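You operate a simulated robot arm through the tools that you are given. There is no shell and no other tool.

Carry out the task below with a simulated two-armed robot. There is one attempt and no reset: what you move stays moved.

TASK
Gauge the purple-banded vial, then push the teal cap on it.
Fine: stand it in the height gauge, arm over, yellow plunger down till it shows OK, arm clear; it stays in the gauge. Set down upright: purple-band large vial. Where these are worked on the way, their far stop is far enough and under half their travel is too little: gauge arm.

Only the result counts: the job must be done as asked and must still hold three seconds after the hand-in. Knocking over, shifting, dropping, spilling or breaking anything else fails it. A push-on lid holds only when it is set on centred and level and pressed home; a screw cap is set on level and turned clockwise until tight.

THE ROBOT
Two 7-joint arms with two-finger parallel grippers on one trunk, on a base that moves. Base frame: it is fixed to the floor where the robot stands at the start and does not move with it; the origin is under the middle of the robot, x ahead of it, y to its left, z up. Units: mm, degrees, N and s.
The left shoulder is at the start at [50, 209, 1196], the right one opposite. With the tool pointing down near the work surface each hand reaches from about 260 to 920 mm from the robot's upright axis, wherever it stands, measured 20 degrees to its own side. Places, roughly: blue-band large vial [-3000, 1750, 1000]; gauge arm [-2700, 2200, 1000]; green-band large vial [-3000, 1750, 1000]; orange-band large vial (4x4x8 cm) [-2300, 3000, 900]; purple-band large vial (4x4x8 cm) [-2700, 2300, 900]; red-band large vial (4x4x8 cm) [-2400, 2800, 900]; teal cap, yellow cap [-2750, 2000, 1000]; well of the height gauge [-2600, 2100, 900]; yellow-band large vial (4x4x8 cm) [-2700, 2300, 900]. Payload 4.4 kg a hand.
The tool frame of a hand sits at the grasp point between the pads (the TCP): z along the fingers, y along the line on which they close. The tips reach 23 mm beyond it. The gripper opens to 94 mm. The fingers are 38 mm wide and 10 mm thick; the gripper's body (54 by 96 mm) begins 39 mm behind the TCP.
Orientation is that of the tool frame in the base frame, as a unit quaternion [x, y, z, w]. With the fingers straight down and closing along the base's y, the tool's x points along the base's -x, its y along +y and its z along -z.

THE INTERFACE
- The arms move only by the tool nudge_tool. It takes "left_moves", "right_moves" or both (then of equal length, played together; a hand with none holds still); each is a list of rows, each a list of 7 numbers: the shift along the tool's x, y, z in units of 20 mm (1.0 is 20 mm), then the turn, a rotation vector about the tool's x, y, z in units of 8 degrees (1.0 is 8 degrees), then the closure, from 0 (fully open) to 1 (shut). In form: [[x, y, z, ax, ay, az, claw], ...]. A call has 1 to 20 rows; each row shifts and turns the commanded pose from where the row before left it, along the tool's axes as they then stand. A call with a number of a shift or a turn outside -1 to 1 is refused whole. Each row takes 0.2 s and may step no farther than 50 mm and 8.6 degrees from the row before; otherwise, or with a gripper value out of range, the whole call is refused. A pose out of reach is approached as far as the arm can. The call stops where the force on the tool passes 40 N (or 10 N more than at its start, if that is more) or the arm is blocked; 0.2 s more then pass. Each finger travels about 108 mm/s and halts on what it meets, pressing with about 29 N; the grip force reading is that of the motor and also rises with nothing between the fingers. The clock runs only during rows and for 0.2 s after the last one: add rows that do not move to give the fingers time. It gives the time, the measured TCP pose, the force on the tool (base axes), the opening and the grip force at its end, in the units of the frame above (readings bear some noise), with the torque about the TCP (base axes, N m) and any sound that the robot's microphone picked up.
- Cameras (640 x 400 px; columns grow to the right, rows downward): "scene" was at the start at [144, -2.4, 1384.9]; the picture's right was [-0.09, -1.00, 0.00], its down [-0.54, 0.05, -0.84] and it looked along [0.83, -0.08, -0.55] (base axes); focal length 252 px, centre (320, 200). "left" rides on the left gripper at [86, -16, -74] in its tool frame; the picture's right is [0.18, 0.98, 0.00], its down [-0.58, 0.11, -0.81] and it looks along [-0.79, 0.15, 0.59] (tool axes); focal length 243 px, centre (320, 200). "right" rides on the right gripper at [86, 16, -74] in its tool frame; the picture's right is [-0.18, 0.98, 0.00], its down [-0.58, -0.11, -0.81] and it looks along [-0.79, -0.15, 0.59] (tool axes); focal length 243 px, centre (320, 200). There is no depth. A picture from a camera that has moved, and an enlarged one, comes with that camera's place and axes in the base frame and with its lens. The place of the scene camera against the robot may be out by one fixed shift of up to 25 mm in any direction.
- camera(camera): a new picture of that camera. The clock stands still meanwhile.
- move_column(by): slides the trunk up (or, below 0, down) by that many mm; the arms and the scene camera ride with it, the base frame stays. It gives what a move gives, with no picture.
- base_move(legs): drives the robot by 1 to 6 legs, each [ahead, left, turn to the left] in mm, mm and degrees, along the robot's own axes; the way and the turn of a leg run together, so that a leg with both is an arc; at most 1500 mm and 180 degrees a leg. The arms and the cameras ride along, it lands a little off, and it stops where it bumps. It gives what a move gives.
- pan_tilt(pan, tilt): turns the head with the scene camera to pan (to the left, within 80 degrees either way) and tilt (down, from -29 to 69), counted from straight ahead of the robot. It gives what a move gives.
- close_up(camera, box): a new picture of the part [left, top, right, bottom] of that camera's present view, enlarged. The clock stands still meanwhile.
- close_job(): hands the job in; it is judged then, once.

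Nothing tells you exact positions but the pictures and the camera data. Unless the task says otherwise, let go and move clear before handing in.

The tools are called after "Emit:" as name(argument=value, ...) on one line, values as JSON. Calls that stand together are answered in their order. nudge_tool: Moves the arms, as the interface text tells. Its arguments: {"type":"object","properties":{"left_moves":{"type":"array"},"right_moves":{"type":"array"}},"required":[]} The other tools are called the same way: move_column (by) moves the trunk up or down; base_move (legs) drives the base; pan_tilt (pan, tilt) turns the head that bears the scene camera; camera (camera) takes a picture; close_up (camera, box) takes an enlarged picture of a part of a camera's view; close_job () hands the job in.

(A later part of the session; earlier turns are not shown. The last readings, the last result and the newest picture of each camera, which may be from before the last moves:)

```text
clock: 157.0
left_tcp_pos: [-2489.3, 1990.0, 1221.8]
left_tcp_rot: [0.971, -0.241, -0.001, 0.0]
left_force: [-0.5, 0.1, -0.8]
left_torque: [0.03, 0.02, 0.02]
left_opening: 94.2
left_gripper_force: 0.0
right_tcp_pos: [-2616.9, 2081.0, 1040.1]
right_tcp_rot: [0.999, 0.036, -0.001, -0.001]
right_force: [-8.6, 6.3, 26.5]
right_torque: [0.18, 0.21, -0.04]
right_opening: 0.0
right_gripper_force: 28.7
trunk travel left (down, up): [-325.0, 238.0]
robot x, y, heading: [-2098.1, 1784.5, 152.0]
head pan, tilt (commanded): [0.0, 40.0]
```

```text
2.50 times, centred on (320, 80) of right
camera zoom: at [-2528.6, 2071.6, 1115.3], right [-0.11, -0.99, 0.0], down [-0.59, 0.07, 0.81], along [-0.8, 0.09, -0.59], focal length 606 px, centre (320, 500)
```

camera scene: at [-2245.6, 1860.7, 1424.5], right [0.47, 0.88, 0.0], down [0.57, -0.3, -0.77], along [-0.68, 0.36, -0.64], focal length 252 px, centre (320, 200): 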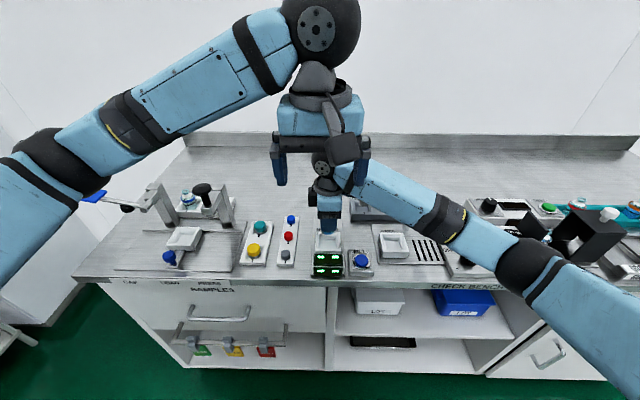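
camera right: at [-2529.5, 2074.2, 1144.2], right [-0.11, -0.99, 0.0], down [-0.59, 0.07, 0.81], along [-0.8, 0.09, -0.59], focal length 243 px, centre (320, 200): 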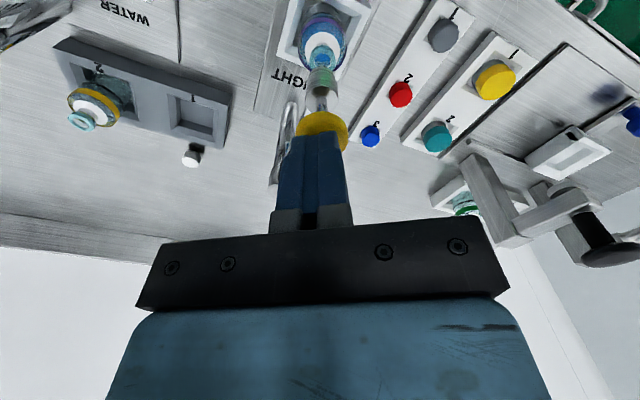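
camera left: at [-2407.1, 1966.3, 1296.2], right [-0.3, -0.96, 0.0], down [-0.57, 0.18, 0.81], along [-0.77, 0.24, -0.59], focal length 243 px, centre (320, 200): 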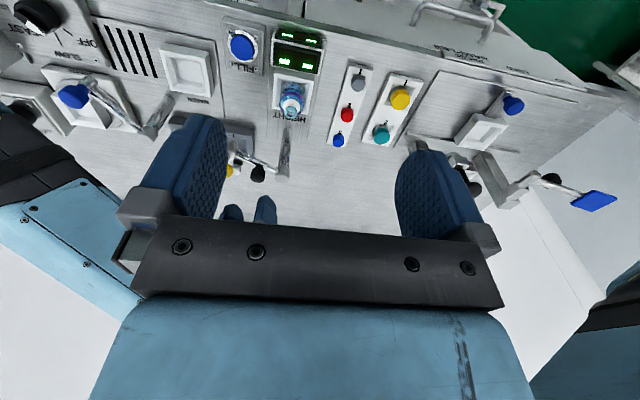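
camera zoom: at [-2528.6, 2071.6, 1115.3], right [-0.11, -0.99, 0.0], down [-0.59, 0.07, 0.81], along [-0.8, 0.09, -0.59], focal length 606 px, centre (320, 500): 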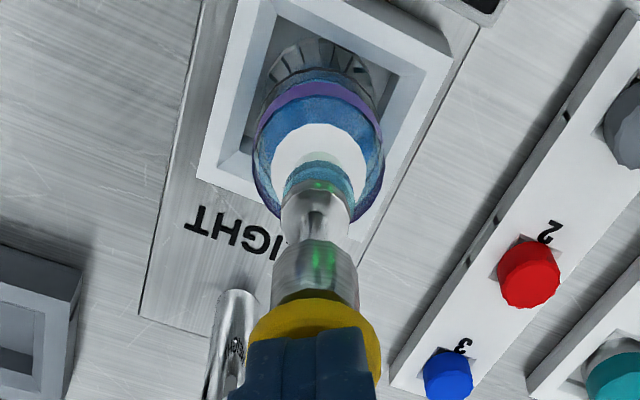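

Emit:
nudge_tool(right_moves=[[0, 0, -0.05, 0, 0, 0, 1], [0, 0, -0.03, 0, 0, 0, 1], [0, 0, 0, 0, 0, 0, 1], [0, 0, 0, 0, 0, 0, 1], [0, 0, 0, 0, 0, 0, 1], [0, 0, 0, 0, 0, 0, 1], [0, 0, 0, 0, 0, 0, 1], [0, 0, 0, 0, 0, 0, 1], [0, 0, 0, 0, 0, 0, 1]])

Emit:
close_up(camera="scene", box=[300, 195, 360, 280])

```text
clock: 159.0
left_tcp_pos: [-2489.7, 1990.8, 1220.9]
left_tcp_rot: [0.971, -0.24, -0.001, 0.0]
left_force: [0.1, 0.3, 0.5]
left_torque: [0.02, 0.01, -0.02]
left_opening: 93.8
left_gripper_force: 0.1
right_tcp_pos: [-2615.9, 2080.6, 1042.8]
right_tcp_rot: [0.999, 0.035, 0.0, 0.001]
right_force: [4.9, -1.3, 8.5]
right_torque: [-0.04, -0.09, -0.01]
right_opening: 0.0
right_gripper_force: 28.9
trunk travel left (down, up): [-325.0, 238.0]
robot x, y, heading: [-2096.5, 1779.6, 152.2]
head pan, tilt (commanded): [0.0, 40.0]
```

```text
4.71 times, centred on (330, 238) of scene
camera zoom: at [-2244.3, 1860.2, 1424.6], right [0.47, 0.88, 0.0], down [0.57, -0.3, -0.77], along [-0.68, 0.36, -0.64], focal length 1186 px, centre (273, 24)
```

zoom: 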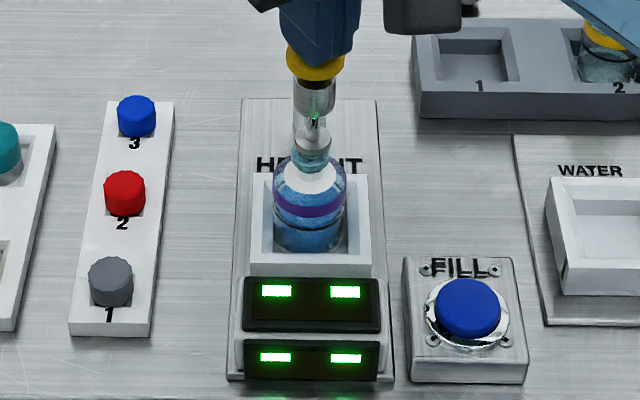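

Emit:
close_up(camera="scene", box=[316, 200, 344, 240])

Emit:
close_up(camera="left", box=[272, 85, 312, 145])

```text
10.00 times, centred on (330, 220) of scene
camera zoom: at [-2244.3, 1860.2, 1424.6], right [0.47, 0.88, 0.0], down [0.57, -0.3, -0.77], along [-0.68, 0.36, -0.64], focal length 2521 px, centre (220, 0)
```

zoom: 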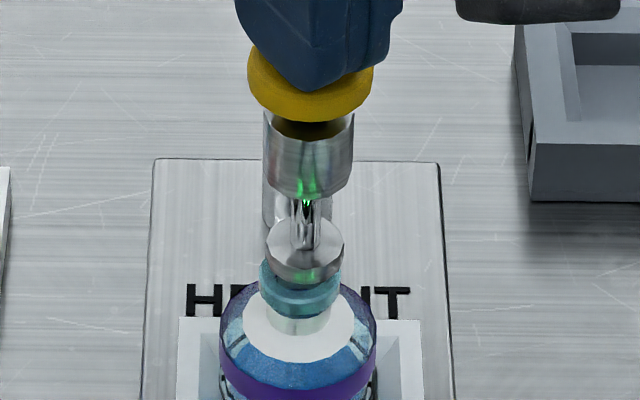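

```text
6.67 times, centred on (292, 115) of left
camera zoom: at [-2405.7, 1965.6, 1296.7], right [-0.3, -0.96, 0.0], down [-0.56, 0.17, 0.81], along [-0.77, 0.24, -0.59], focal length 1618 px, centre (507, 767)
```

zoom: 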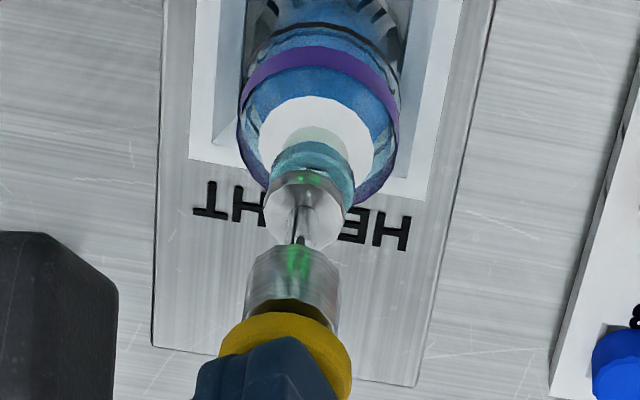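

Everything looks seated and aligned, yet no OK. I release the plunger fully, check how it springs back, and then try a gentler press with a longer hold.

Emit:
nudge_tool(right_moves=[[0, 0, -0.3, 0, 0, 0, 1], [0, 0, -0.5, 0, 0, 0, 1], [0, 0, -0.5, 0, 0, 0, 1], [0, 0, -0.5, 0, 0, 0, 1], [0, 0, 0, 0, 0, 0, 1]])

Emit:
close_up(camera="scene", box=[300, 195, 360, 280])

Emit:
close_up(camera="left", box=[250, 60, 340, 180])

```text
clock: 160.2
left_tcp_pos: [-2490.4, 1991.2, 1220.2]
left_tcp_rot: [0.971, -0.24, 0.0, 0.0]
left_force: [-0.5, 0.1, -0.7]
left_torque: [-0.01, 0.02, 0.02]
left_opening: 93.8
left_gripper_force: 0.0
right_tcp_pos: [-2617.1, 2082.3, 1077.3]
right_tcp_rot: [0.999, 0.037, 0.0, -0.001]
right_force: [0.1, -0.3, -1.0]
right_torque: [0.0, -0.01, 0.01]
right_opening: 0.1
right_gripper_force: 29.1
trunk travel left (down, up): [-325.0, 238.0]
robot x, y, heading: [-2097.4, 1785.7, 152.1]
head pan, tilt (commanded): [0.0, 40.0]
```

```text
4.71 times, centred on (330, 238) of scene
camera zoom: at [-2245.7, 1860.8, 1424.5], right [0.47, 0.88, 0.0], down [0.57, -0.3, -0.77], along [-0.68, 0.36, -0.64], focal length 1186 px, centre (273, 24)
```

zoom: 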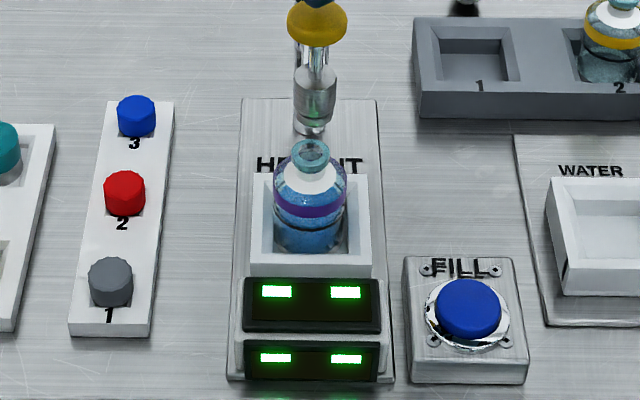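

```text
3.33 times, centred on (295, 120) of left
camera zoom: at [-2406.9, 1966.1, 1296.2], right [-0.3, -0.96, 0.0], down [-0.56, 0.18, 0.81], along [-0.77, 0.24, -0.59], focal length 809 px, centre (403, 467)
```

zoom: 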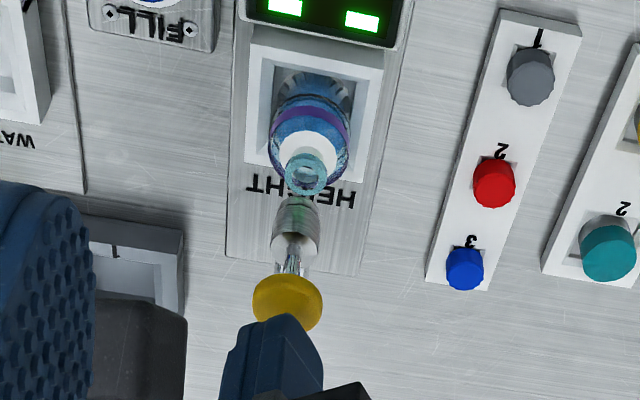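

The plunger springs back fully. I press again gently to light contact and hold for several seconds.

Emit:
nudge_tool(right_moves=[[0, 0, 0.4, 0, 0, 0, 1], [0, 0, 0.4, 0, 0, 0, 1], [0, 0, 0.4, 0, 0, 0, 1], [0, 0, 0.3, 0, 0, 0, 1], [0, 0, 0.15, 0, 0, 0, 1], [0, 0, 0.05, 0, 0, 0, 1], [0, 0, 0, 0, 0, 0, 1], [0, 0, 0, 0, 0, 0, 1], [0, 0, 0, 0, 0, 0, 1], [0, 0, 0, 0, 0, 0, 1], [0, 0, 0, 0, 0, 0, 1], [0, 0, 0, 0, 0, 0, 1], [0, 0, 0, 0, 0, 0, 1], [0, 0, 0, 0, 0, 0, 1]])

Emit:
close_up(camera="scene", box=[300, 195, 360, 280])

```text
clock: 163.2
left_tcp_pos: [-2490.0, 1990.3, 1221.0]
left_tcp_rot: [0.971, -0.24, 0.0, 0.0]
left_force: [-0.6, -0.3, -0.3]
left_torque: [0.03, -0.03, -0.03]
left_opening: 94.1
left_gripper_force: 0.1
right_tcp_pos: [-2617.3, 2080.8, 1044.8]
right_tcp_rot: [0.999, 0.036, -0.001, 0.0]
right_force: [0.2, 1.5, 2.1]
right_torque: [0.03, 0.0, 0.04]
right_opening: 0.0
right_gripper_force: 29.1
trunk travel left (down, up): [-325.0, 238.0]
robot x, y, heading: [-2097.0, 1785.3, 151.9]
head pan, tilt (commanded): [0.0, 40.0]
heard: click
```

```text
4.71 times, centred on (330, 238) of scene
camera zoom: at [-2245.4, 1860.7, 1424.5], right [0.47, 0.88, 0.0], down [0.57, -0.3, -0.77], along [-0.68, 0.36, -0.64], focal length 1186 px, centre (273, 24)
```

zoom: 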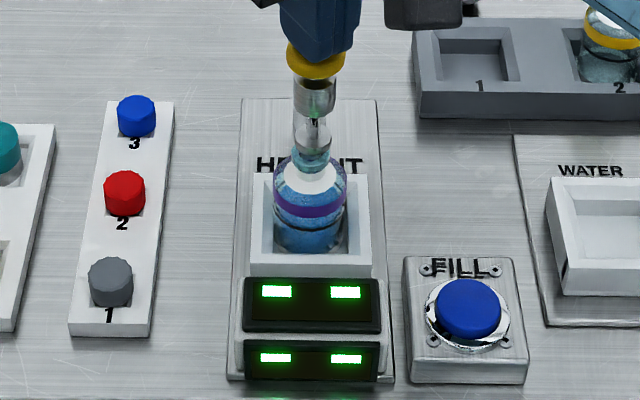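

Emit:
close_up(camera="scene", box=[320, 205, 340, 235])

Emit:
close_up(camera="right", box=[295, 50, 345, 135])

```text
13.33 times, centred on (330, 220) of scene
camera zoom: at [-2245.4, 1860.7, 1424.5], right [0.47, 0.88, 0.0], down [0.57, -0.3, -0.77], along [-0.68, 0.36, -0.64], focal length 3361 px, centre (187, -67)
```

zoom: 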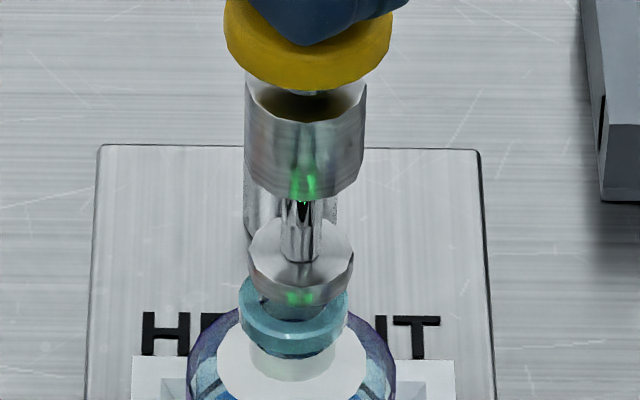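

```text
4.71 times, centred on (320, 92) of right
camera zoom: at [-2529.5, 2072.0, 1118.0], right [-0.11, -0.99, 0.0], down [-0.59, 0.07, 0.81], along [-0.8, 0.09, -0.59], focal length 1142 px, centre (320, 706)
```

zoom: 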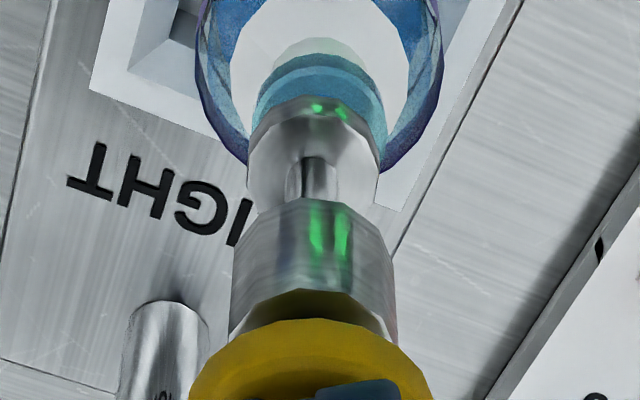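

Emit:
nudge_tool(right_moves=[[0.1, -0.12, 0.1, 0, 0, 0, 1], [0, 0, 0.07, 0, 0, 0, 1], [0, 0, 0.03, 0, 0, 0, 1], [0, 0, 0, 0, 0, 0, 1]])

Emit:
close_up(camera="scene", box=[320, 205, 340, 235])

Emit:
close_up(camera="scene", box=[310, 245, 350, 280])

```text
clock: 164.2
left_tcp_pos: [-2489.3, 1990.4, 1221.4]
left_tcp_rot: [0.971, -0.24, -0.001, 0.0]
left_force: [-0.3, 0.3, -0.5]
left_torque: [0.02, -0.02, 0.03]
left_opening: 93.8
left_gripper_force: 0.1
right_tcp_pos: [-2614.4, 2083.2, 1041.0]
right_tcp_rot: [0.999, 0.036, -0.002, 0.0]
right_force: [-7.1, 2.5, 18.3]
right_torque: [0.01, 0.12, 0.02]
right_opening: 0.0
right_gripper_force: 29.1
trunk travel left (down, up): [-325.0, 238.0]
robot x, y, heading: [-2099.0, 1780.1, 152.1]
head pan, tilt (commanded): [0.0, 40.0]
```

```text
13.33 times, centred on (330, 220) of scene
camera zoom: at [-2244.8, 1860.0, 1424.8], right [0.47, 0.88, 0.0], down [0.57, -0.3, -0.77], along [-0.68, 0.36, -0.64], focal length 3361 px, centre (187, -67)
```

zoom: 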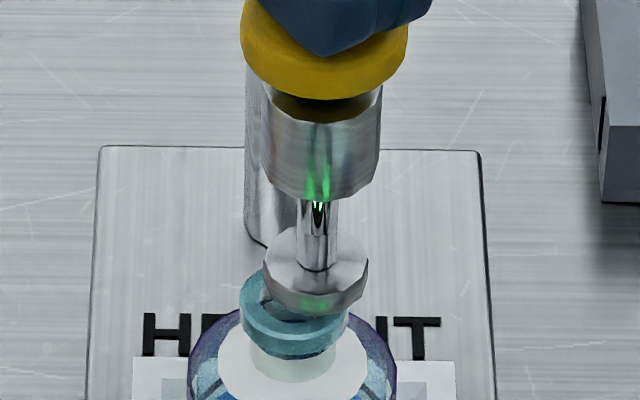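

```text
11.43 times, centred on (330, 262) of scene
camera zoom: at [-2244.8, 1860.0, 1424.8], right [0.47, 0.88, 0.0], down [0.57, -0.3, -0.77], along [-0.68, 0.36, -0.64], focal length 2881 px, centre (206, -514)
```

zoom: 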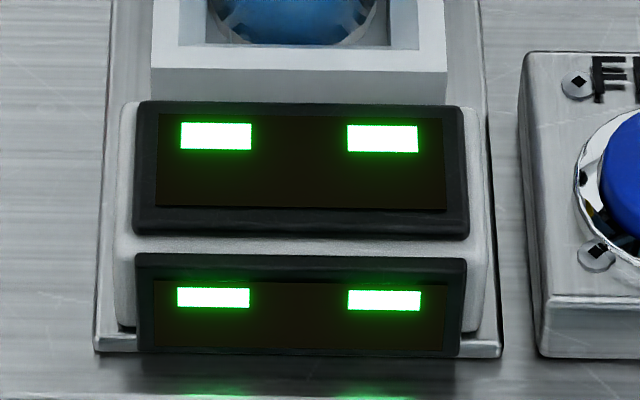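

Even at hard contact the plunger's foot is still about 5–6 mm above the neck in the picture, so I need to know whether 16 mm is simply the plunger's own full travel. I swing the arm part-way off the vial and test-press it there.

Emit:
nudge_tool(right_moves=[[0, 0, -0.3, 0, 0, 0, 1], [0, 0, -0.7, 0, 0, 0, 1], [0, 0, -0.9, 0, 0, 0, 1], [-0.28, 0.45, 0, 0, 0, 0, 1], [-0.28, 0.45, 0, 0, 0, 0, 1], [-0.28, 0.45, 0, 0, 0, 0, 1], [-0.1, 0.15, 0, 0, 0, 0, 1]])

Emit:
camera(camera="right")

Emit:
close_up(camera="left", box=[230, 40, 370, 180])

```text
clock: 165.8
left_tcp_pos: [-2490.0, 1990.5, 1219.6]
left_tcp_rot: [0.971, -0.24, 0.0, 0.0]
left_force: [0.2, 0.6, 0.6]
left_torque: [0.0, -0.02, -0.02]
left_opening: 93.9
left_gripper_force: 0.1
right_tcp_pos: [-2631.8, 2052.2, 1078.2]
right_tcp_rot: [0.999, 0.036, 0.0, 0.001]
right_force: [-0.5, -0.2, -1.0]
right_torque: [-0.01, 0.06, -0.02]
right_opening: 0.0
right_gripper_force: 28.7
trunk travel left (down, up): [-325.0, 238.0]
robot x, y, heading: [-2100.2, 1781.7, 152.2]
head pan, tilt (commanded): [0.0, 40.0]
```

```text
taken
camera right: at [-2544.6, 2043.2, 1152.6], right [-0.11, -0.99, 0.0], down [-0.59, 0.07, 0.81], along [-0.8, 0.09, -0.59], focal length 243 px, centre (320, 200)
```

right: 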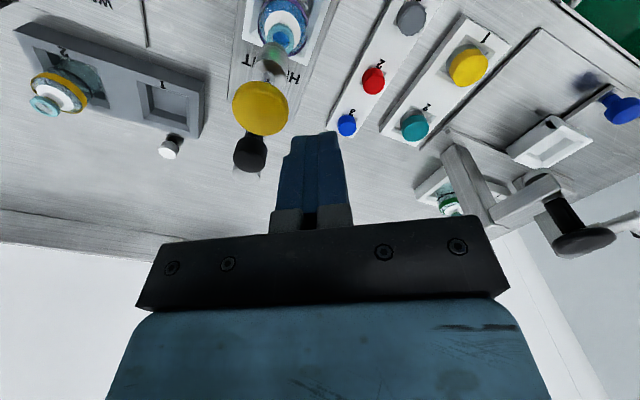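

```text
2.86 times, centred on (300, 110) of left
camera zoom: at [-2406.9, 1966.0, 1296.3], right [-0.3, -0.96, 0.0], down [-0.56, 0.18, 0.81], along [-0.77, 0.24, -0.59], focal length 693 px, centre (377, 457)
```

zoom: 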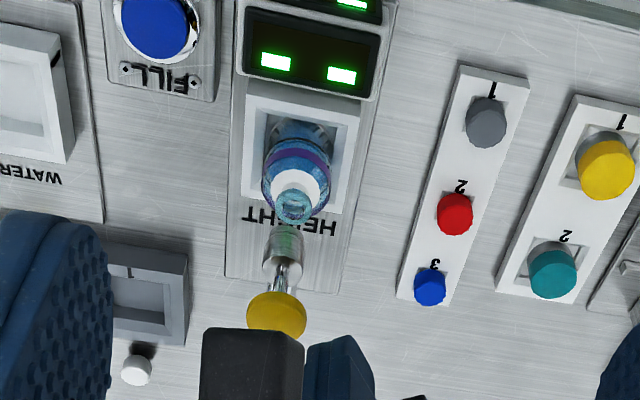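

Emit:
nudge_tool(right_moves=[[-0.213, 0.338, 0, 0, 0, 0, 1], [0, 0, 0.7, 0, 0, 0, 1], [0, 0, 0.7, 0, 0, 0, 1], [0, 0, 0.75, 0, 0, 0, 1]])

Emit:
camera(camera="right")

```text
clock: 166.8
left_tcp_pos: [-2489.7, 1990.7, 1220.0]
left_tcp_rot: [0.971, -0.24, 0.001, 0.001]
left_force: [0.8, 0.3, -0.2]
left_torque: [0.0, 0.0, -0.02]
left_opening: 94.0
left_gripper_force: 0.0
right_tcp_pos: [-2635.6, 2045.6, 1034.2]
right_tcp_rot: [0.999, 0.036, 0.0, 0.0]
right_force: [0.1, -0.1, 0.2]
right_torque: [0.03, 0.0, 0.01]
right_opening: 0.1
right_gripper_force: 28.5
trunk travel left (down, up): [-325.0, 238.0]
robot x, y, heading: [-2100.0, 1782.2, 152.0]
head pan, tilt (commanded): [0.0, 40.0]
```

```text
taken
camera right: at [-2547.9, 2036.7, 1109.3], right [-0.11, -0.99, 0.0], down [-0.59, 0.07, 0.81], along [-0.8, 0.09, -0.59], focal length 243 px, centre (320, 200)
```

right: 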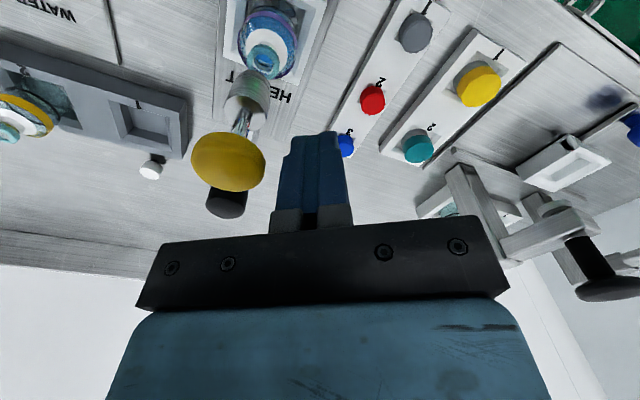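

Emit:
nudge_tool(right_moves=[[0.168, -0.426, 0, 0, 0, 0, 1], [0.168, -0.426, 0, 0, 0, 0, 1], [0.168, -0.426, 0, 0, 0, 0, 1], [0.168, -0.426, 0, 0, 0, 0, 1], [0.168, -0.426, 0, 0, 0, 0, 1], [0.168, -0.426, 0, 0, 0, 0, 1], [0.168, -0.426, 0, 0, 0, 0, 1]])

Emit:
camera(camera="right")

Emit:
close_up(camera="left", box=[220, 40, 360, 180])

```text
clock: 168.4
left_tcp_pos: [-2490.2, 1991.6, 1221.4]
left_tcp_rot: [0.971, -0.24, 0.0, 0.001]
left_force: [-0.2, 0.3, -0.2]
left_torque: [-0.02, 0.02, 0.0]
left_opening: 93.9
left_gripper_force: 0.1
right_tcp_pos: [-2616.6, 2106.8, 1036.0]
right_tcp_rot: [0.999, 0.035, 0.001, -0.001]
right_force: [0.2, -0.3, 1.0]
right_torque: [0.01, -0.02, -0.01]
right_opening: 0.0
right_gripper_force: 29.2
trunk travel left (down, up): [-325.0, 238.0]
robot x, y, heading: [-2097.8, 1781.6, 152.0]
head pan, tilt (commanded): [0.0, 40.0]
```

```text
taken
camera right: at [-2528.8, 2097.3, 1109.3], right [-0.11, -0.99, 0.0], down [-0.59, 0.07, 0.81], along [-0.8, 0.09, -0.59], focal length 243 px, centre (320, 200)
```

right: 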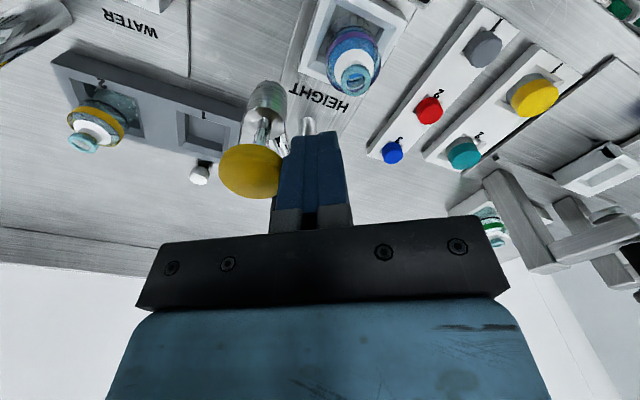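

```text
2.86 times, centred on (290, 110) of left
camera zoom: at [-2406.7, 1966.2, 1296.3], right [-0.3, -0.96, 0.0], down [-0.56, 0.18, 0.81], along [-0.77, 0.24, -0.59], focal length 693 px, centre (406, 457)
```

zoom: 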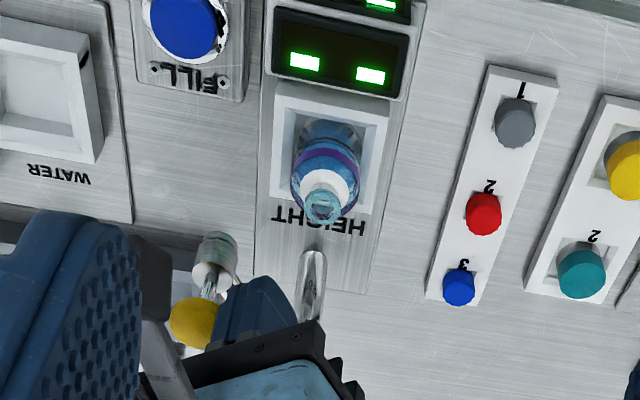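

The arm is off the vial now. I rise, move over the yellow plunger and press it here to find its free travel.

Emit:
nudge_tool(right_moves=[[-0.1, 0.2, 0, 0, 0, 0, 1], [0, 0, -0.8, 0, 0, 0, 1], [0, 0, -0.8, 0, 0, 0, 1], [0, 0, -0.7, 0, 0, 0, 1], [0.4, -0.9, 0, 0, 0, 0, 1], [0.386, -0.91, 0, 0, 0, 0, 1], [0, 0, 0.5, 0, 0, 0, 1], [0, 0, 0.3, 0, 0, 0, 1]])

Emit:
camera(camera="right")

```text
clock: 170.2
left_tcp_pos: [-2490.8, 1990.3, 1220.4]
left_tcp_rot: [0.971, -0.24, 0.0, 0.0]
left_force: [0.3, -0.1, 0.7]
left_torque: [0.04, -0.01, -0.01]
left_opening: 94.0
left_gripper_force: 0.1
right_tcp_pos: [-2605.4, 2138.9, 1065.1]
right_tcp_rot: [0.999, 0.036, 0.0, 0.0]
right_force: [-0.2, 0.8, 0.3]
right_torque: [0.01, 0.01, 0.02]
right_opening: 0.0
right_gripper_force: 28.9
trunk travel left (down, up): [-325.0, 238.0]
robot x, y, heading: [-2099.0, 1785.0, 152.2]
head pan, tilt (commanded): [0.0, 40.0]
```

```text
taken
camera right: at [-2517.0, 2130.5, 1138.9], right [-0.11, -0.99, 0.0], down [-0.59, 0.07, 0.81], along [-0.8, 0.09, -0.59], focal length 243 px, centre (320, 200)
```

right: 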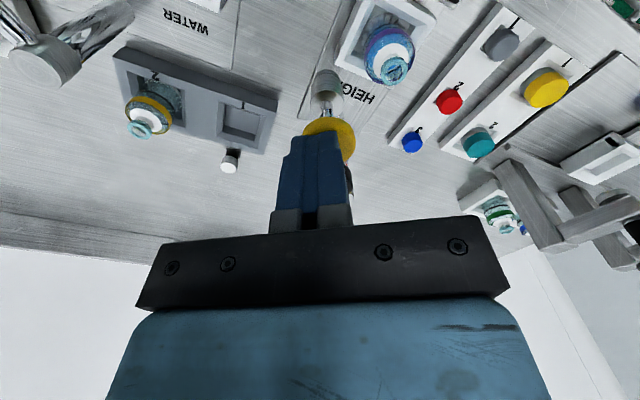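

Emit:
nudge_tool(right_moves=[[0, 0.2, 0.2, 0, 0, 0, 1], [0, 0, 0.3, 0, 0, 0, 1], [0, 0, 0.3, 0, 0, 0, 1], [0, 0, 0.2, 0, 0, 0, 1], [0, 0, 0.1, 0, 0, 0, 1]])

Emit:
nudge_tool(right_moves=[[0, 0, 0.1, 0, 0, 0, 1], [0, 0, 0.1, 0, 0, 0, 1]])

Emit:
close_up(camera="scene", box=[320, 190, 380, 250])

```text
clock: 171.4
left_tcp_pos: [-2489.9, 1991.5, 1221.0]
left_tcp_rot: [0.97, -0.241, -0.001, 0.0]
left_force: [-0.1, -0.5, -0.8]
left_torque: [0.0, -0.02, 0.01]
left_opening: 93.9
left_gripper_force: 0.0
right_tcp_pos: [-2603.7, 2135.7, 1045.1]
right_tcp_rot: [0.999, 0.036, 0.0, 0.0]
right_force: [1.3, 0.9, 3.4]
right_torque: [0.01, -0.03, 0.0]
right_opening: 0.1
right_gripper_force: 29.4
trunk travel left (down, up): [-325.0, 238.0]
robot x, y, heading: [-2100.1, 1783.2, 152.3]
head pan, tilt (commanded): [0.0, 40.0]
heard: click
```

```text
clock: 172.0
left_tcp_pos: [-2489.3, 1989.8, 1221.8]
left_tcp_rot: [0.971, -0.24, -0.001, 0.0]
left_force: [-1.1, 0.1, 0.5]
left_torque: [0.0, -0.01, -0.02]
left_opening: 93.8
left_gripper_force: 0.1
right_tcp_pos: [-2604.4, 2135.1, 1042.0]
right_tcp_rot: [0.999, 0.035, -0.003, 0.0]
right_force: [-4.2, 2.1, 20.5]
right_torque: [0.05, -0.01, -0.23]
right_opening: 0.0
right_gripper_force: 29.1
trunk travel left (down, up): [-325.0, 238.0]
robot x, y, heading: [-2096.4, 1781.1, 152.2]
head pan, tilt (commanded): [0.0, 40.0]
```

```text
6.67 times, centred on (350, 220) of scene
camera zoom: at [-2244.4, 1859.7, 1425.1], right [0.47, 0.88, 0.0], down [0.57, -0.3, -0.77], along [-0.68, 0.36, -0.64], focal length 1681 px, centre (120, 67)
```

zoom: 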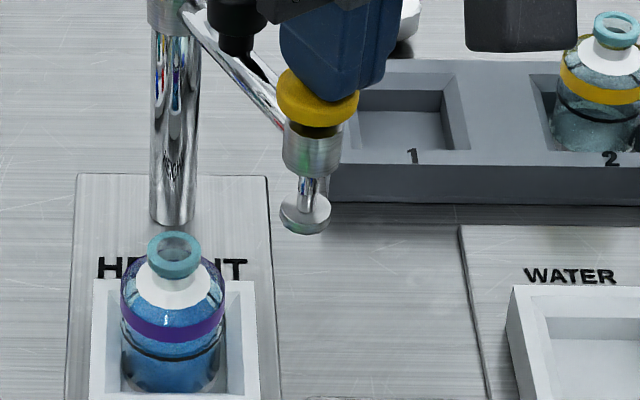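

The plunger stops after the same 16 mm here too, so that is its full travel and it can never reach the open neck; the gauge is evidently made for a vial with its stopper (top about 15 mm higher). So the vial should be gauged with the white stopper on. Before restoring it, I look closely at the teal cap to judge what it fits over.

Emit:
nudge_tool(right_moves=[[0, 0, -0.3, 0, 0, 0, 1], [0, 0, -0.7, 0, 0, 0, 1], [0, 0, -0.8, 0, 0, 0, 1]])

Emit:
close_up(camera="left", box=[340, 60, 420, 150])

Emit:
close_up(camera="scene", box=[235, 215, 305, 275])

```text
clock: 172.8
left_tcp_pos: [-2489.2, 1990.4, 1221.8]
left_tcp_rot: [0.971, -0.24, 0.001, 0.0]
left_force: [-0.2, -0.1, 0.2]
left_torque: [0.02, 0.03, -0.01]
left_opening: 93.9
left_gripper_force: 0.1
right_tcp_pos: [-2604.4, 2135.7, 1075.2]
right_tcp_rot: [0.999, 0.036, 0.001, 0.0]
right_force: [-0.2, 0.0, -0.1]
right_torque: [0.0, 0.04, 0.01]
right_opening: 0.0
right_gripper_force: 28.9
trunk travel left (down, up): [-325.0, 238.0]
robot x, y, heading: [-2101.0, 1785.9, 152.2]
head pan, tilt (commanded): [0.0, 40.0]
```

```text
4.44 times, centred on (380, 105) of left
camera zoom: at [-2406.8, 1965.9, 1296.2], right [-0.3, -0.96, 0.0], down [-0.56, 0.18, 0.81], along [-0.77, 0.24, -0.59], focal length 1078 px, centre (53, 622)
```

zoom: 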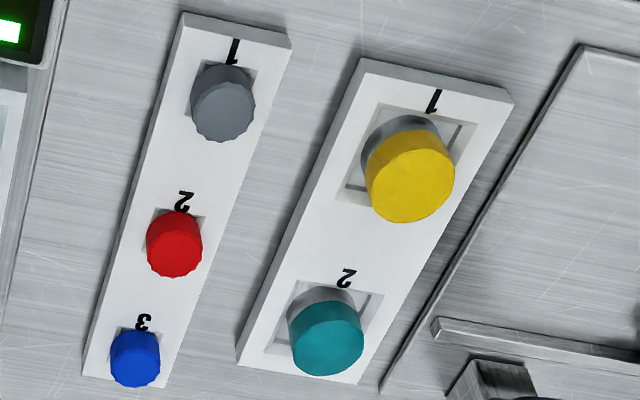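

```text
6.67 times, centred on (270, 245) of scene
camera zoom: at [-2245.5, 1860.6, 1424.4], right [0.47, 0.88, 0.0], down [0.57, -0.3, -0.77], along [-0.68, 0.36, -0.64], focal length 1681 px, centre (653, -100)
```

zoom: 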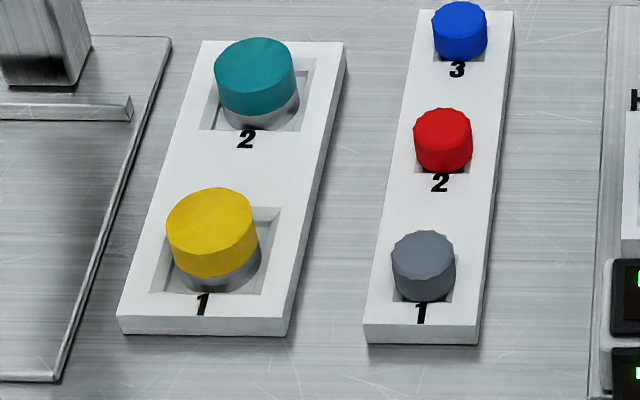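

The teal cap is a 34 mm crimp-style cap made for the bare neck, so the stopper has to come off again before capping; but the gauge needs it on. First I swing the gauge arm back to its clear stop.

Emit:
nudge_tool(right_moves=[[0, 0.5, 0, 0, 0, 0, 1], [0, 0.5, 0, 0, 0, 0, 1], [0.01, 0.5, 0, 0, 0, 0, 1], [0, 0, 0.7, 0, 0, 0, 1], [0, 0, 0.7, 0, 0, 0, 1], [0, 0, 0.6, 0, 0, 0, 1]])

Emit:
camera(camera="right")

```text
clock: 174.2
left_tcp_pos: [-2490.6, 1990.3, 1222.3]
left_tcp_rot: [0.971, -0.241, 0.0, 0.0]
left_force: [0.3, 0.2, 0.1]
left_torque: [0.02, 0.02, 0.01]
left_opening: 94.1
left_gripper_force: 0.1
right_tcp_pos: [-2601.7, 2106.0, 1035.6]
right_tcp_rot: [0.999, 0.035, 0.0, 0.001]
right_force: [-0.6, -0.9, 1.7]
right_torque: [0.02, 0.01, -0.02]
right_opening: 0.2
right_gripper_force: 29.3
trunk travel left (down, up): [-325.0, 238.0]
robot x, y, heading: [-2097.6, 1787.1, 152.2]
head pan, tilt (commanded): [0.0, 40.0]
heard: click
```

```text
taken
camera right: at [-2514.4, 2096.4, 1109.1], right [-0.11, -0.99, 0.0], down [-0.59, 0.07, 0.81], along [-0.8, 0.09, -0.59], focal length 243 px, centre (320, 200)
```

right: 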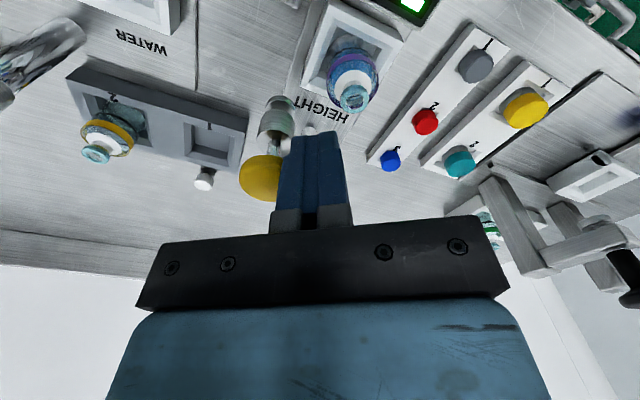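

Emit:
nudge_tool(right_moves=[[0, 0.4, 0, 0, 0, 0, 1], [0, 0, 0, 0, 0, 0, 1], [0, -0.3, 0, 0, 0, 0, 1], [-0.009, -0.42, 0, 0, 0, 0, 1], [-0.009, -0.42, 0, 0, 0, 0, 1], [-0.009, -0.42, 0, 0, 0, 0, 1], [-0.009, -0.42, 0, 0, 0, 0, 1], [-0.009, -0.42, 0, 0, 0, 0, 1]])

Emit:
camera(camera="right")

Emit:
close_up(camera="scene", box=[290, 160, 430, 270])

```text
clock: 176.0
left_tcp_pos: [-2490.4, 1990.5, 1221.4]
left_tcp_rot: [0.971, -0.241, -0.001, 0.0]
left_force: [-0.6, -0.1, -0.5]
left_torque: [-0.01, -0.01, 0.03]
left_opening: 94.0
left_gripper_force: 0.1
right_tcp_pos: [-2605.8, 2146.9, 1034.4]
right_tcp_rot: [0.999, 0.035, 0.0, -0.001]
right_force: [0.5, 0.1, 0.0]
right_torque: [0.0, 0.01, 0.0]
right_opening: 0.0
right_gripper_force: 28.9
trunk travel left (down, up): [-325.0, 238.0]
robot x, y, heading: [-2098.7, 1784.7, 152.1]
head pan, tilt (commanded): [0.0, 40.0]
```

```text
taken
camera right: at [-2518.8, 2136.7, 1109.2], right [-0.11, -0.99, 0.0], down [-0.59, 0.07, 0.81], along [-0.8, 0.09, -0.59], focal length 243 px, centre (320, 200)
```

right: 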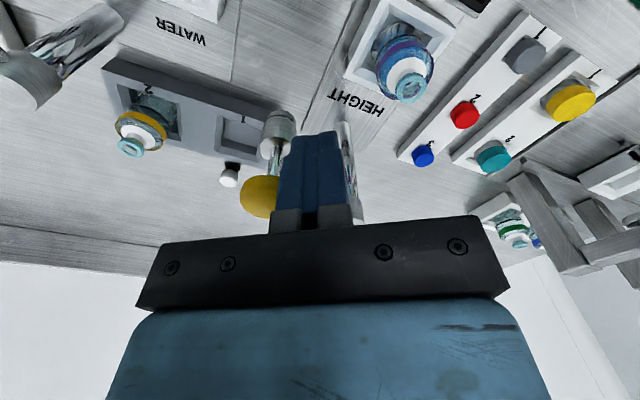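

```text
3.64 times, centred on (360, 215) of scene
camera zoom: at [-2245.6, 1860.9, 1424.5], right [0.47, 0.88, 0.0], down [0.57, -0.3, -0.77], along [-0.68, 0.36, -0.64], focal length 917 px, centre (174, 146)
```

zoom: 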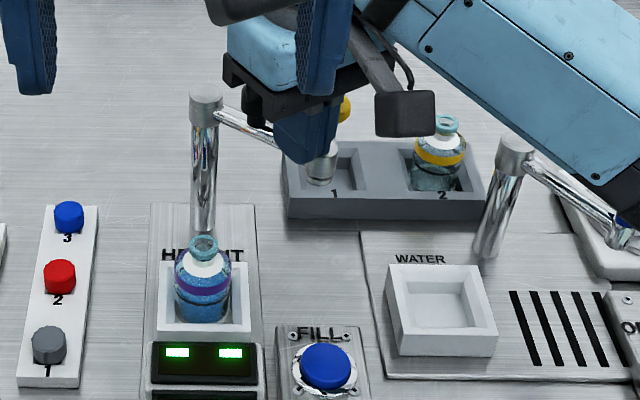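

Emit:
nudge_tool(right_moves=[[-0.13, -0.26, 0, 0, 0, 0, 1], [-0.13, -0.26, 0, 0, 0, 0, 1], [-0.13, -0.26, 0, 0, 0, 0, 1]])

Emit:
close_up(camera="scene", box=[290, 160, 430, 270])

```text
clock: 176.8
left_tcp_pos: [-2491.6, 1990.6, 1221.3]
left_tcp_rot: [0.971, -0.24, -0.001, 0.0]
left_force: [0.6, 0.1, 0.1]
left_torque: [0.0, -0.04, -0.01]
left_opening: 94.0
left_gripper_force: 0.1
right_tcp_pos: [-2616.1, 2161.3, 1035.5]
right_tcp_rot: [0.999, 0.036, 0.001, 0.0]
right_force: [0.3, -0.3, 0.8]
right_torque: [0.02, 0.02, 0.0]
right_opening: 0.0
right_gripper_force: 28.4
trunk travel left (down, up): [-325.0, 238.0]
robot x, y, heading: [-2100.2, 1781.0, 151.8]
head pan, tilt (commanded): [0.0, 40.0]
```

```text
3.64 times, centred on (360, 215) of scene
camera zoom: at [-2245.7, 1860.8, 1424.5], right [0.47, 0.88, 0.0], down [0.57, -0.3, -0.77], along [-0.68, 0.36, -0.64], focal length 917 px, centre (174, 146)
```

zoom: 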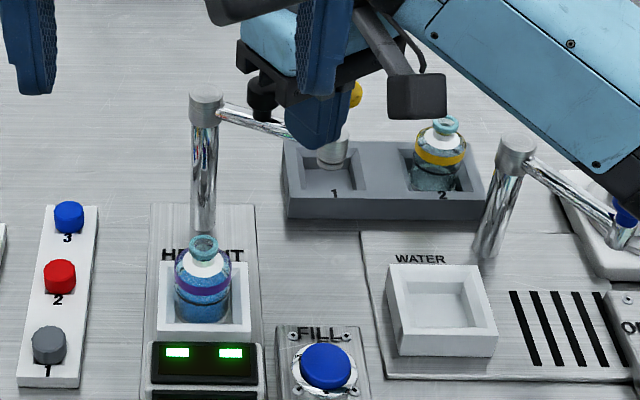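

The arm is back at its clear position. I raise the right hand, turn it as before, and fetch the stopper.

Emit:
nudge_tool(right_moves=[[0.02, 0.3, 0, 0, 0, 0, 1], [0, 0, -1, 0, 0, 0, 1], [0, 0, -1, 0, 0, 0, 1], [0, 0, -1, 0, 0, 0, 1], [0, 0, -0.5, 0, 0, 0, 1], [0, 0, 0, 0, 0, -1, 1], [0, 0, 0, 0, 0, -1, 1], [0, 0, 0, 0, 0, -1, 1], [0, 0, 0, 0, 0, -1, 1], [0, 0, 0, 0, 0, -1, 1], [0, 0, 0, 0, 0, -1, 1], [0, 0, 0, 0, 0, -1, 1], [0, 0, 0, 0, 0, -0.25, 1]])

Emit:
nudge_tool(right_moves=[[0.245, -1, 0, 0, 0, 0, 0.9], [0.245, -1, 0, 0, 0, 0, 0.7], [0.245, -1, 0, 0, 0, 0, 0.55], [0.245, -1, 0, 0, 0, 0, 0.55], [0.245, -1, 0, 0, 0, 0, 0.55], [0.245, -1, 0, 0, 0, 0, 0.55], [0.245, -1, 0, 0, 0, 0, 0.55], [0.245, -1, 0, 0, 0, 0, 0.55], [0.245, -1, 0, 0, 0, 0, 0.55], [0.245, -1, 0, 0, 0, 0, 0.55]])

Emit:
camera(camera="right")

```text
clock: 179.6
left_tcp_pos: [-2491.4, 1990.9, 1220.6]
left_tcp_rot: [0.971, -0.24, 0.0, 0.0]
left_force: [1.2, 0.6, -0.1]
left_torque: [-0.01, -0.02, 0.0]
left_opening: 93.9
left_gripper_force: 0.1
right_tcp_pos: [-2613.1, 2153.8, 1104.9]
right_tcp_rot: [0.856, 0.516, -0.001, -0.001]
right_force: [-0.3, 0.0, 0.4]
right_torque: [0.0, -0.04, 0.02]
right_opening: 0.0
right_gripper_force: 29.5
trunk travel left (down, up): [-325.0, 238.0]
robot x, y, heading: [-2100.3, 1783.1, 152.4]
head pan, tilt (commanded): [0.0, 40.0]
```

```text
clock: 181.8
left_tcp_pos: [-2491.5, 1990.5, 1220.5]
left_tcp_rot: [0.971, -0.24, 0.0, 0.0]
left_force: [0.2, -0.6, 0.0]
left_torque: [0.02, 0.01, 0.02]
left_opening: 94.1
left_gripper_force: 0.0
right_tcp_pos: [-2768.8, 2292.0, 1103.9]
right_tcp_rot: [0.856, 0.517, 0.0, 0.0]
right_force: [0.8, 0.2, -0.2]
right_torque: [0.01, -0.03, -0.01]
right_opening: 42.3
right_gripper_force: 0.1
trunk travel left (down, up): [-325.0, 238.0]
robot x, y, heading: [-2100.1, 1784.0, 152.2]
head pan, tilt (commanded): [0.0, 40.0]
```

```text
taken
camera right: at [-2713.9, 2360.6, 1178.7], right [0.78, -0.62, 0.0], down [-0.37, -0.46, 0.81], along [-0.5, -0.63, -0.59], focal length 243 px, centre (320, 200)
```

right: 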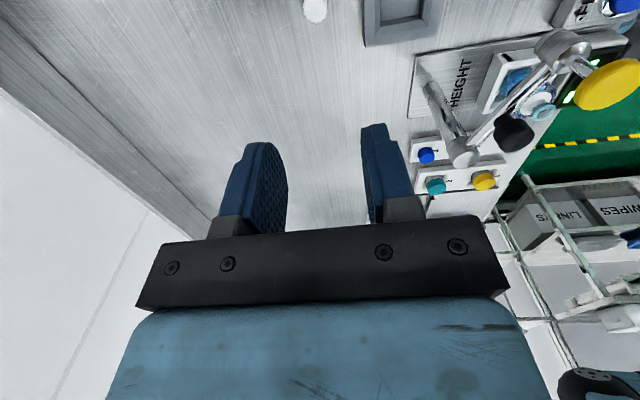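

Emit:
nudge_tool(right_moves=[[0.27, -0.195, 0.5, 0, 0, 0, 0.55], [0, 0, 1, 0, 0, 0, 0.55], [0, 0, 1, 0, 0, 0, 0.55], [0, 0, 1, 0, 0, 0, 0.55], [0, 0, 1, 0, 0, 0, 0.55], [0, 0, 0.5, 0, 0, 0, 0.55]])

Emit:
camera(camera="right")

Emit:
close_up(camera="right", box=[270, 30, 370, 130])

```text
clock: 183.2
left_tcp_pos: [-2490.6, 1990.4, 1219.9]
left_tcp_rot: [0.971, -0.24, 0.0, 0.001]
left_force: [0.0, 0.3, 0.4]
left_torque: [-0.01, -0.03, -0.05]
left_opening: 93.9
left_gripper_force: 0.1
right_tcp_pos: [-2769.5, 2298.4, 1004.0]
right_tcp_rot: [0.857, 0.516, 0.0, 0.0]
right_force: [-0.2, -0.1, -0.9]
right_torque: [0.01, 0.0, -0.01]
right_opening: 42.1
right_gripper_force: 0.0
trunk travel left (down, up): [-325.0, 238.0]
robot x, y, heading: [-2103.5, 1782.7, 152.0]
head pan, tilt (commanded): [0.0, 40.0]
```

```text
taken
camera right: at [-2714.6, 2368.0, 1078.5], right [0.78, -0.62, 0.0], down [-0.37, -0.46, 0.81], along [-0.5, -0.63, -0.59], focal length 243 px, centre (320, 200)
```

right: 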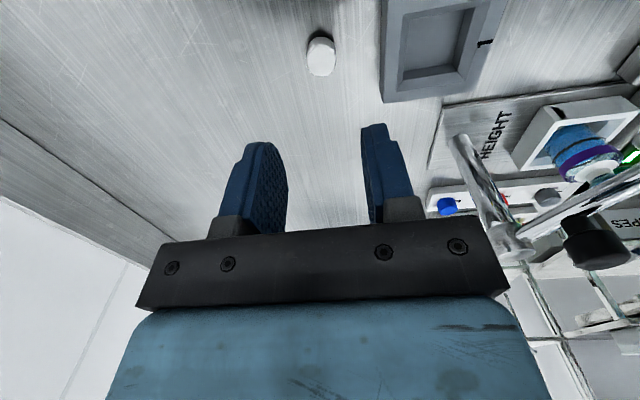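

```text
4.00 times, centred on (320, 80) of right
camera zoom: at [-2714.6, 2368.0, 1078.5], right [0.78, -0.62, 0.0], down [-0.37, -0.46, 0.81], along [-0.5, -0.63, -0.59], focal length 970 px, centre (320, 680)
```

zoom: 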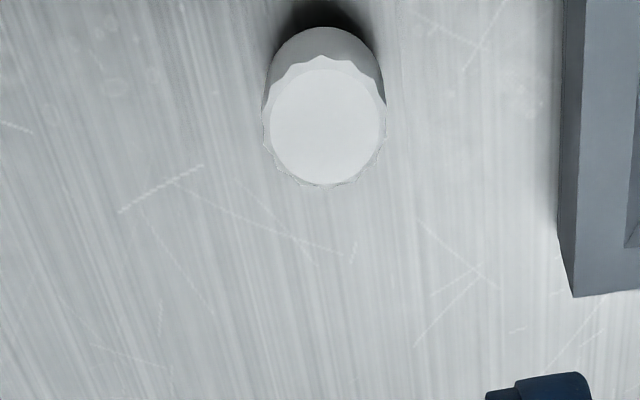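

Emit:
nudge_tool(right_moves=[[0, 0.06, 0.6, 0, 0, 0, 0.55], [0, 0, 1, 0, 0, 0, 0.55], [0, 0, 1, 0, 0, 0, 0.55], [0, 0, 1, 0, 0, 0, 0.55], [0, 0, 1, 0, 0, 0, 0.55], [0, 0, 0.8, 0, 0, 0, 0.55], [0, 0, 0.4, 0, 0, 0, 0.55]])

Emit:
camera(camera="right")

```text
clock: 184.8
left_tcp_pos: [-2491.0, 1990.7, 1221.6]
left_tcp_rot: [0.971, -0.24, 0.0, 0.0]
left_force: [0.1, 0.2, -0.2]
left_torque: [-0.03, 0.0, -0.01]
left_opening: 94.0
left_gripper_force: 0.0
right_tcp_pos: [-2767.9, 2296.8, 887.8]
right_tcp_rot: [0.856, 0.517, 0.0, -0.001]
right_force: [0.2, -0.2, 0.0]
right_torque: [0.0, -0.01, 0.01]
right_opening: 42.4
right_gripper_force: 0.1
trunk travel left (down, up): [-325.0, 238.0]
robot x, y, heading: [-2099.8, 1784.5, 152.3]
head pan, tilt (commanded): [0.0, 40.0]
```

```text
taken
camera right: at [-2713.0, 2367.0, 962.5], right [0.78, -0.62, 0.0], down [-0.37, -0.46, 0.81], along [-0.5, -0.63, -0.59], focal length 243 px, centre (320, 200)
```

right: 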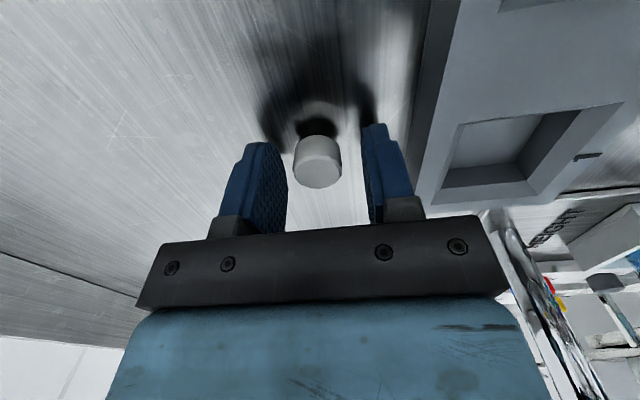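

Emit:
nudge_tool(right_moves=[[0, -0.03, 0.1, 0, 0, 0, 0.55], [0, 0, 0, 0, 0, 0, 0.7], [0, 0, 0, 0, 0, 0, 0.85], [0, 0, 0, 0, 0, 0, 1], [0, 0, 0, 0, 0, 0, 1]])

Emit:
nudge_tool(right_moves=[[0, 0, -0.2, 0, 0, 0, 1], [0, 0, -0.5, 0, 0, 0, 1], [0, 0, -1, 0, 0, 0, 1], [0, 0, -1, 0, 0, 0, 1]])

Emit:
close_up(camera="right", box=[260, 110, 380, 220])

```text
clock: 186.0
left_tcp_pos: [-2490.3, 1991.1, 1220.9]
left_tcp_rot: [0.971, -0.24, 0.0, 0.0]
left_force: [0.1, 0.6, 0.9]
left_torque: [-0.02, 0.03, 0.03]
left_opening: 93.9
left_gripper_force: 0.1
right_tcp_pos: [-2768.2, 2298.1, 885.5]
right_tcp_rot: [0.857, 0.516, 0.001, 0.0]
right_force: [-0.2, 0.3, 0.3]
right_torque: [0.0, 0.0, 0.0]
right_opening: 21.6
right_gripper_force: 28.9
trunk travel left (down, up): [-325.0, 238.0]
robot x, y, heading: [-2097.0, 1786.5, 152.1]
head pan, tilt (commanded): [0.0, 40.0]
```

```text
clock: 187.0
left_tcp_pos: [-2490.0, 1990.3, 1221.3]
left_tcp_rot: [0.971, -0.24, -0.001, 0.0]
left_force: [1.2, -0.3, -1.0]
left_torque: [0.04, 0.0, 0.0]
left_opening: 93.8
left_gripper_force: 0.1
right_tcp_pos: [-2768.1, 2297.8, 940.1]
right_tcp_rot: [0.856, 0.516, 0.0, 0.0]
right_force: [-0.5, -0.6, -0.9]
right_torque: [0.02, -0.01, -0.04]
right_opening: 21.6
right_gripper_force: 29.4
trunk travel left (down, up): [-325.0, 238.0]
robot x, y, heading: [-2097.9, 1783.3, 152.3]
head pan, tilt (commanded): [0.0, 40.0]
```

```text
3.64 times, centred on (320, 165) of right
camera zoom: at [-2713.3, 2367.4, 1015.3], right [0.78, -0.62, 0.0], down [-0.37, -0.46, 0.81], along [-0.5, -0.63, -0.59], focal length 882 px, centre (320, 327)
```

zoom: 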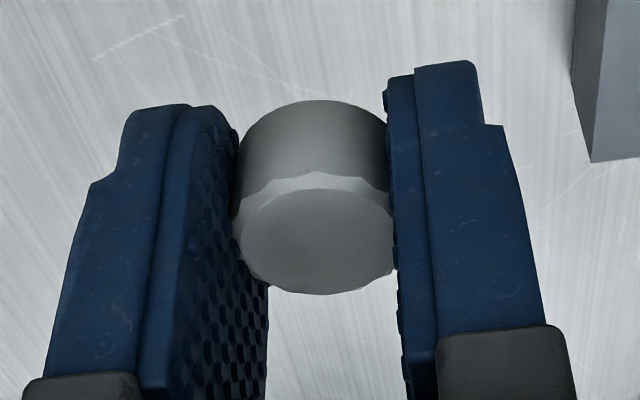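

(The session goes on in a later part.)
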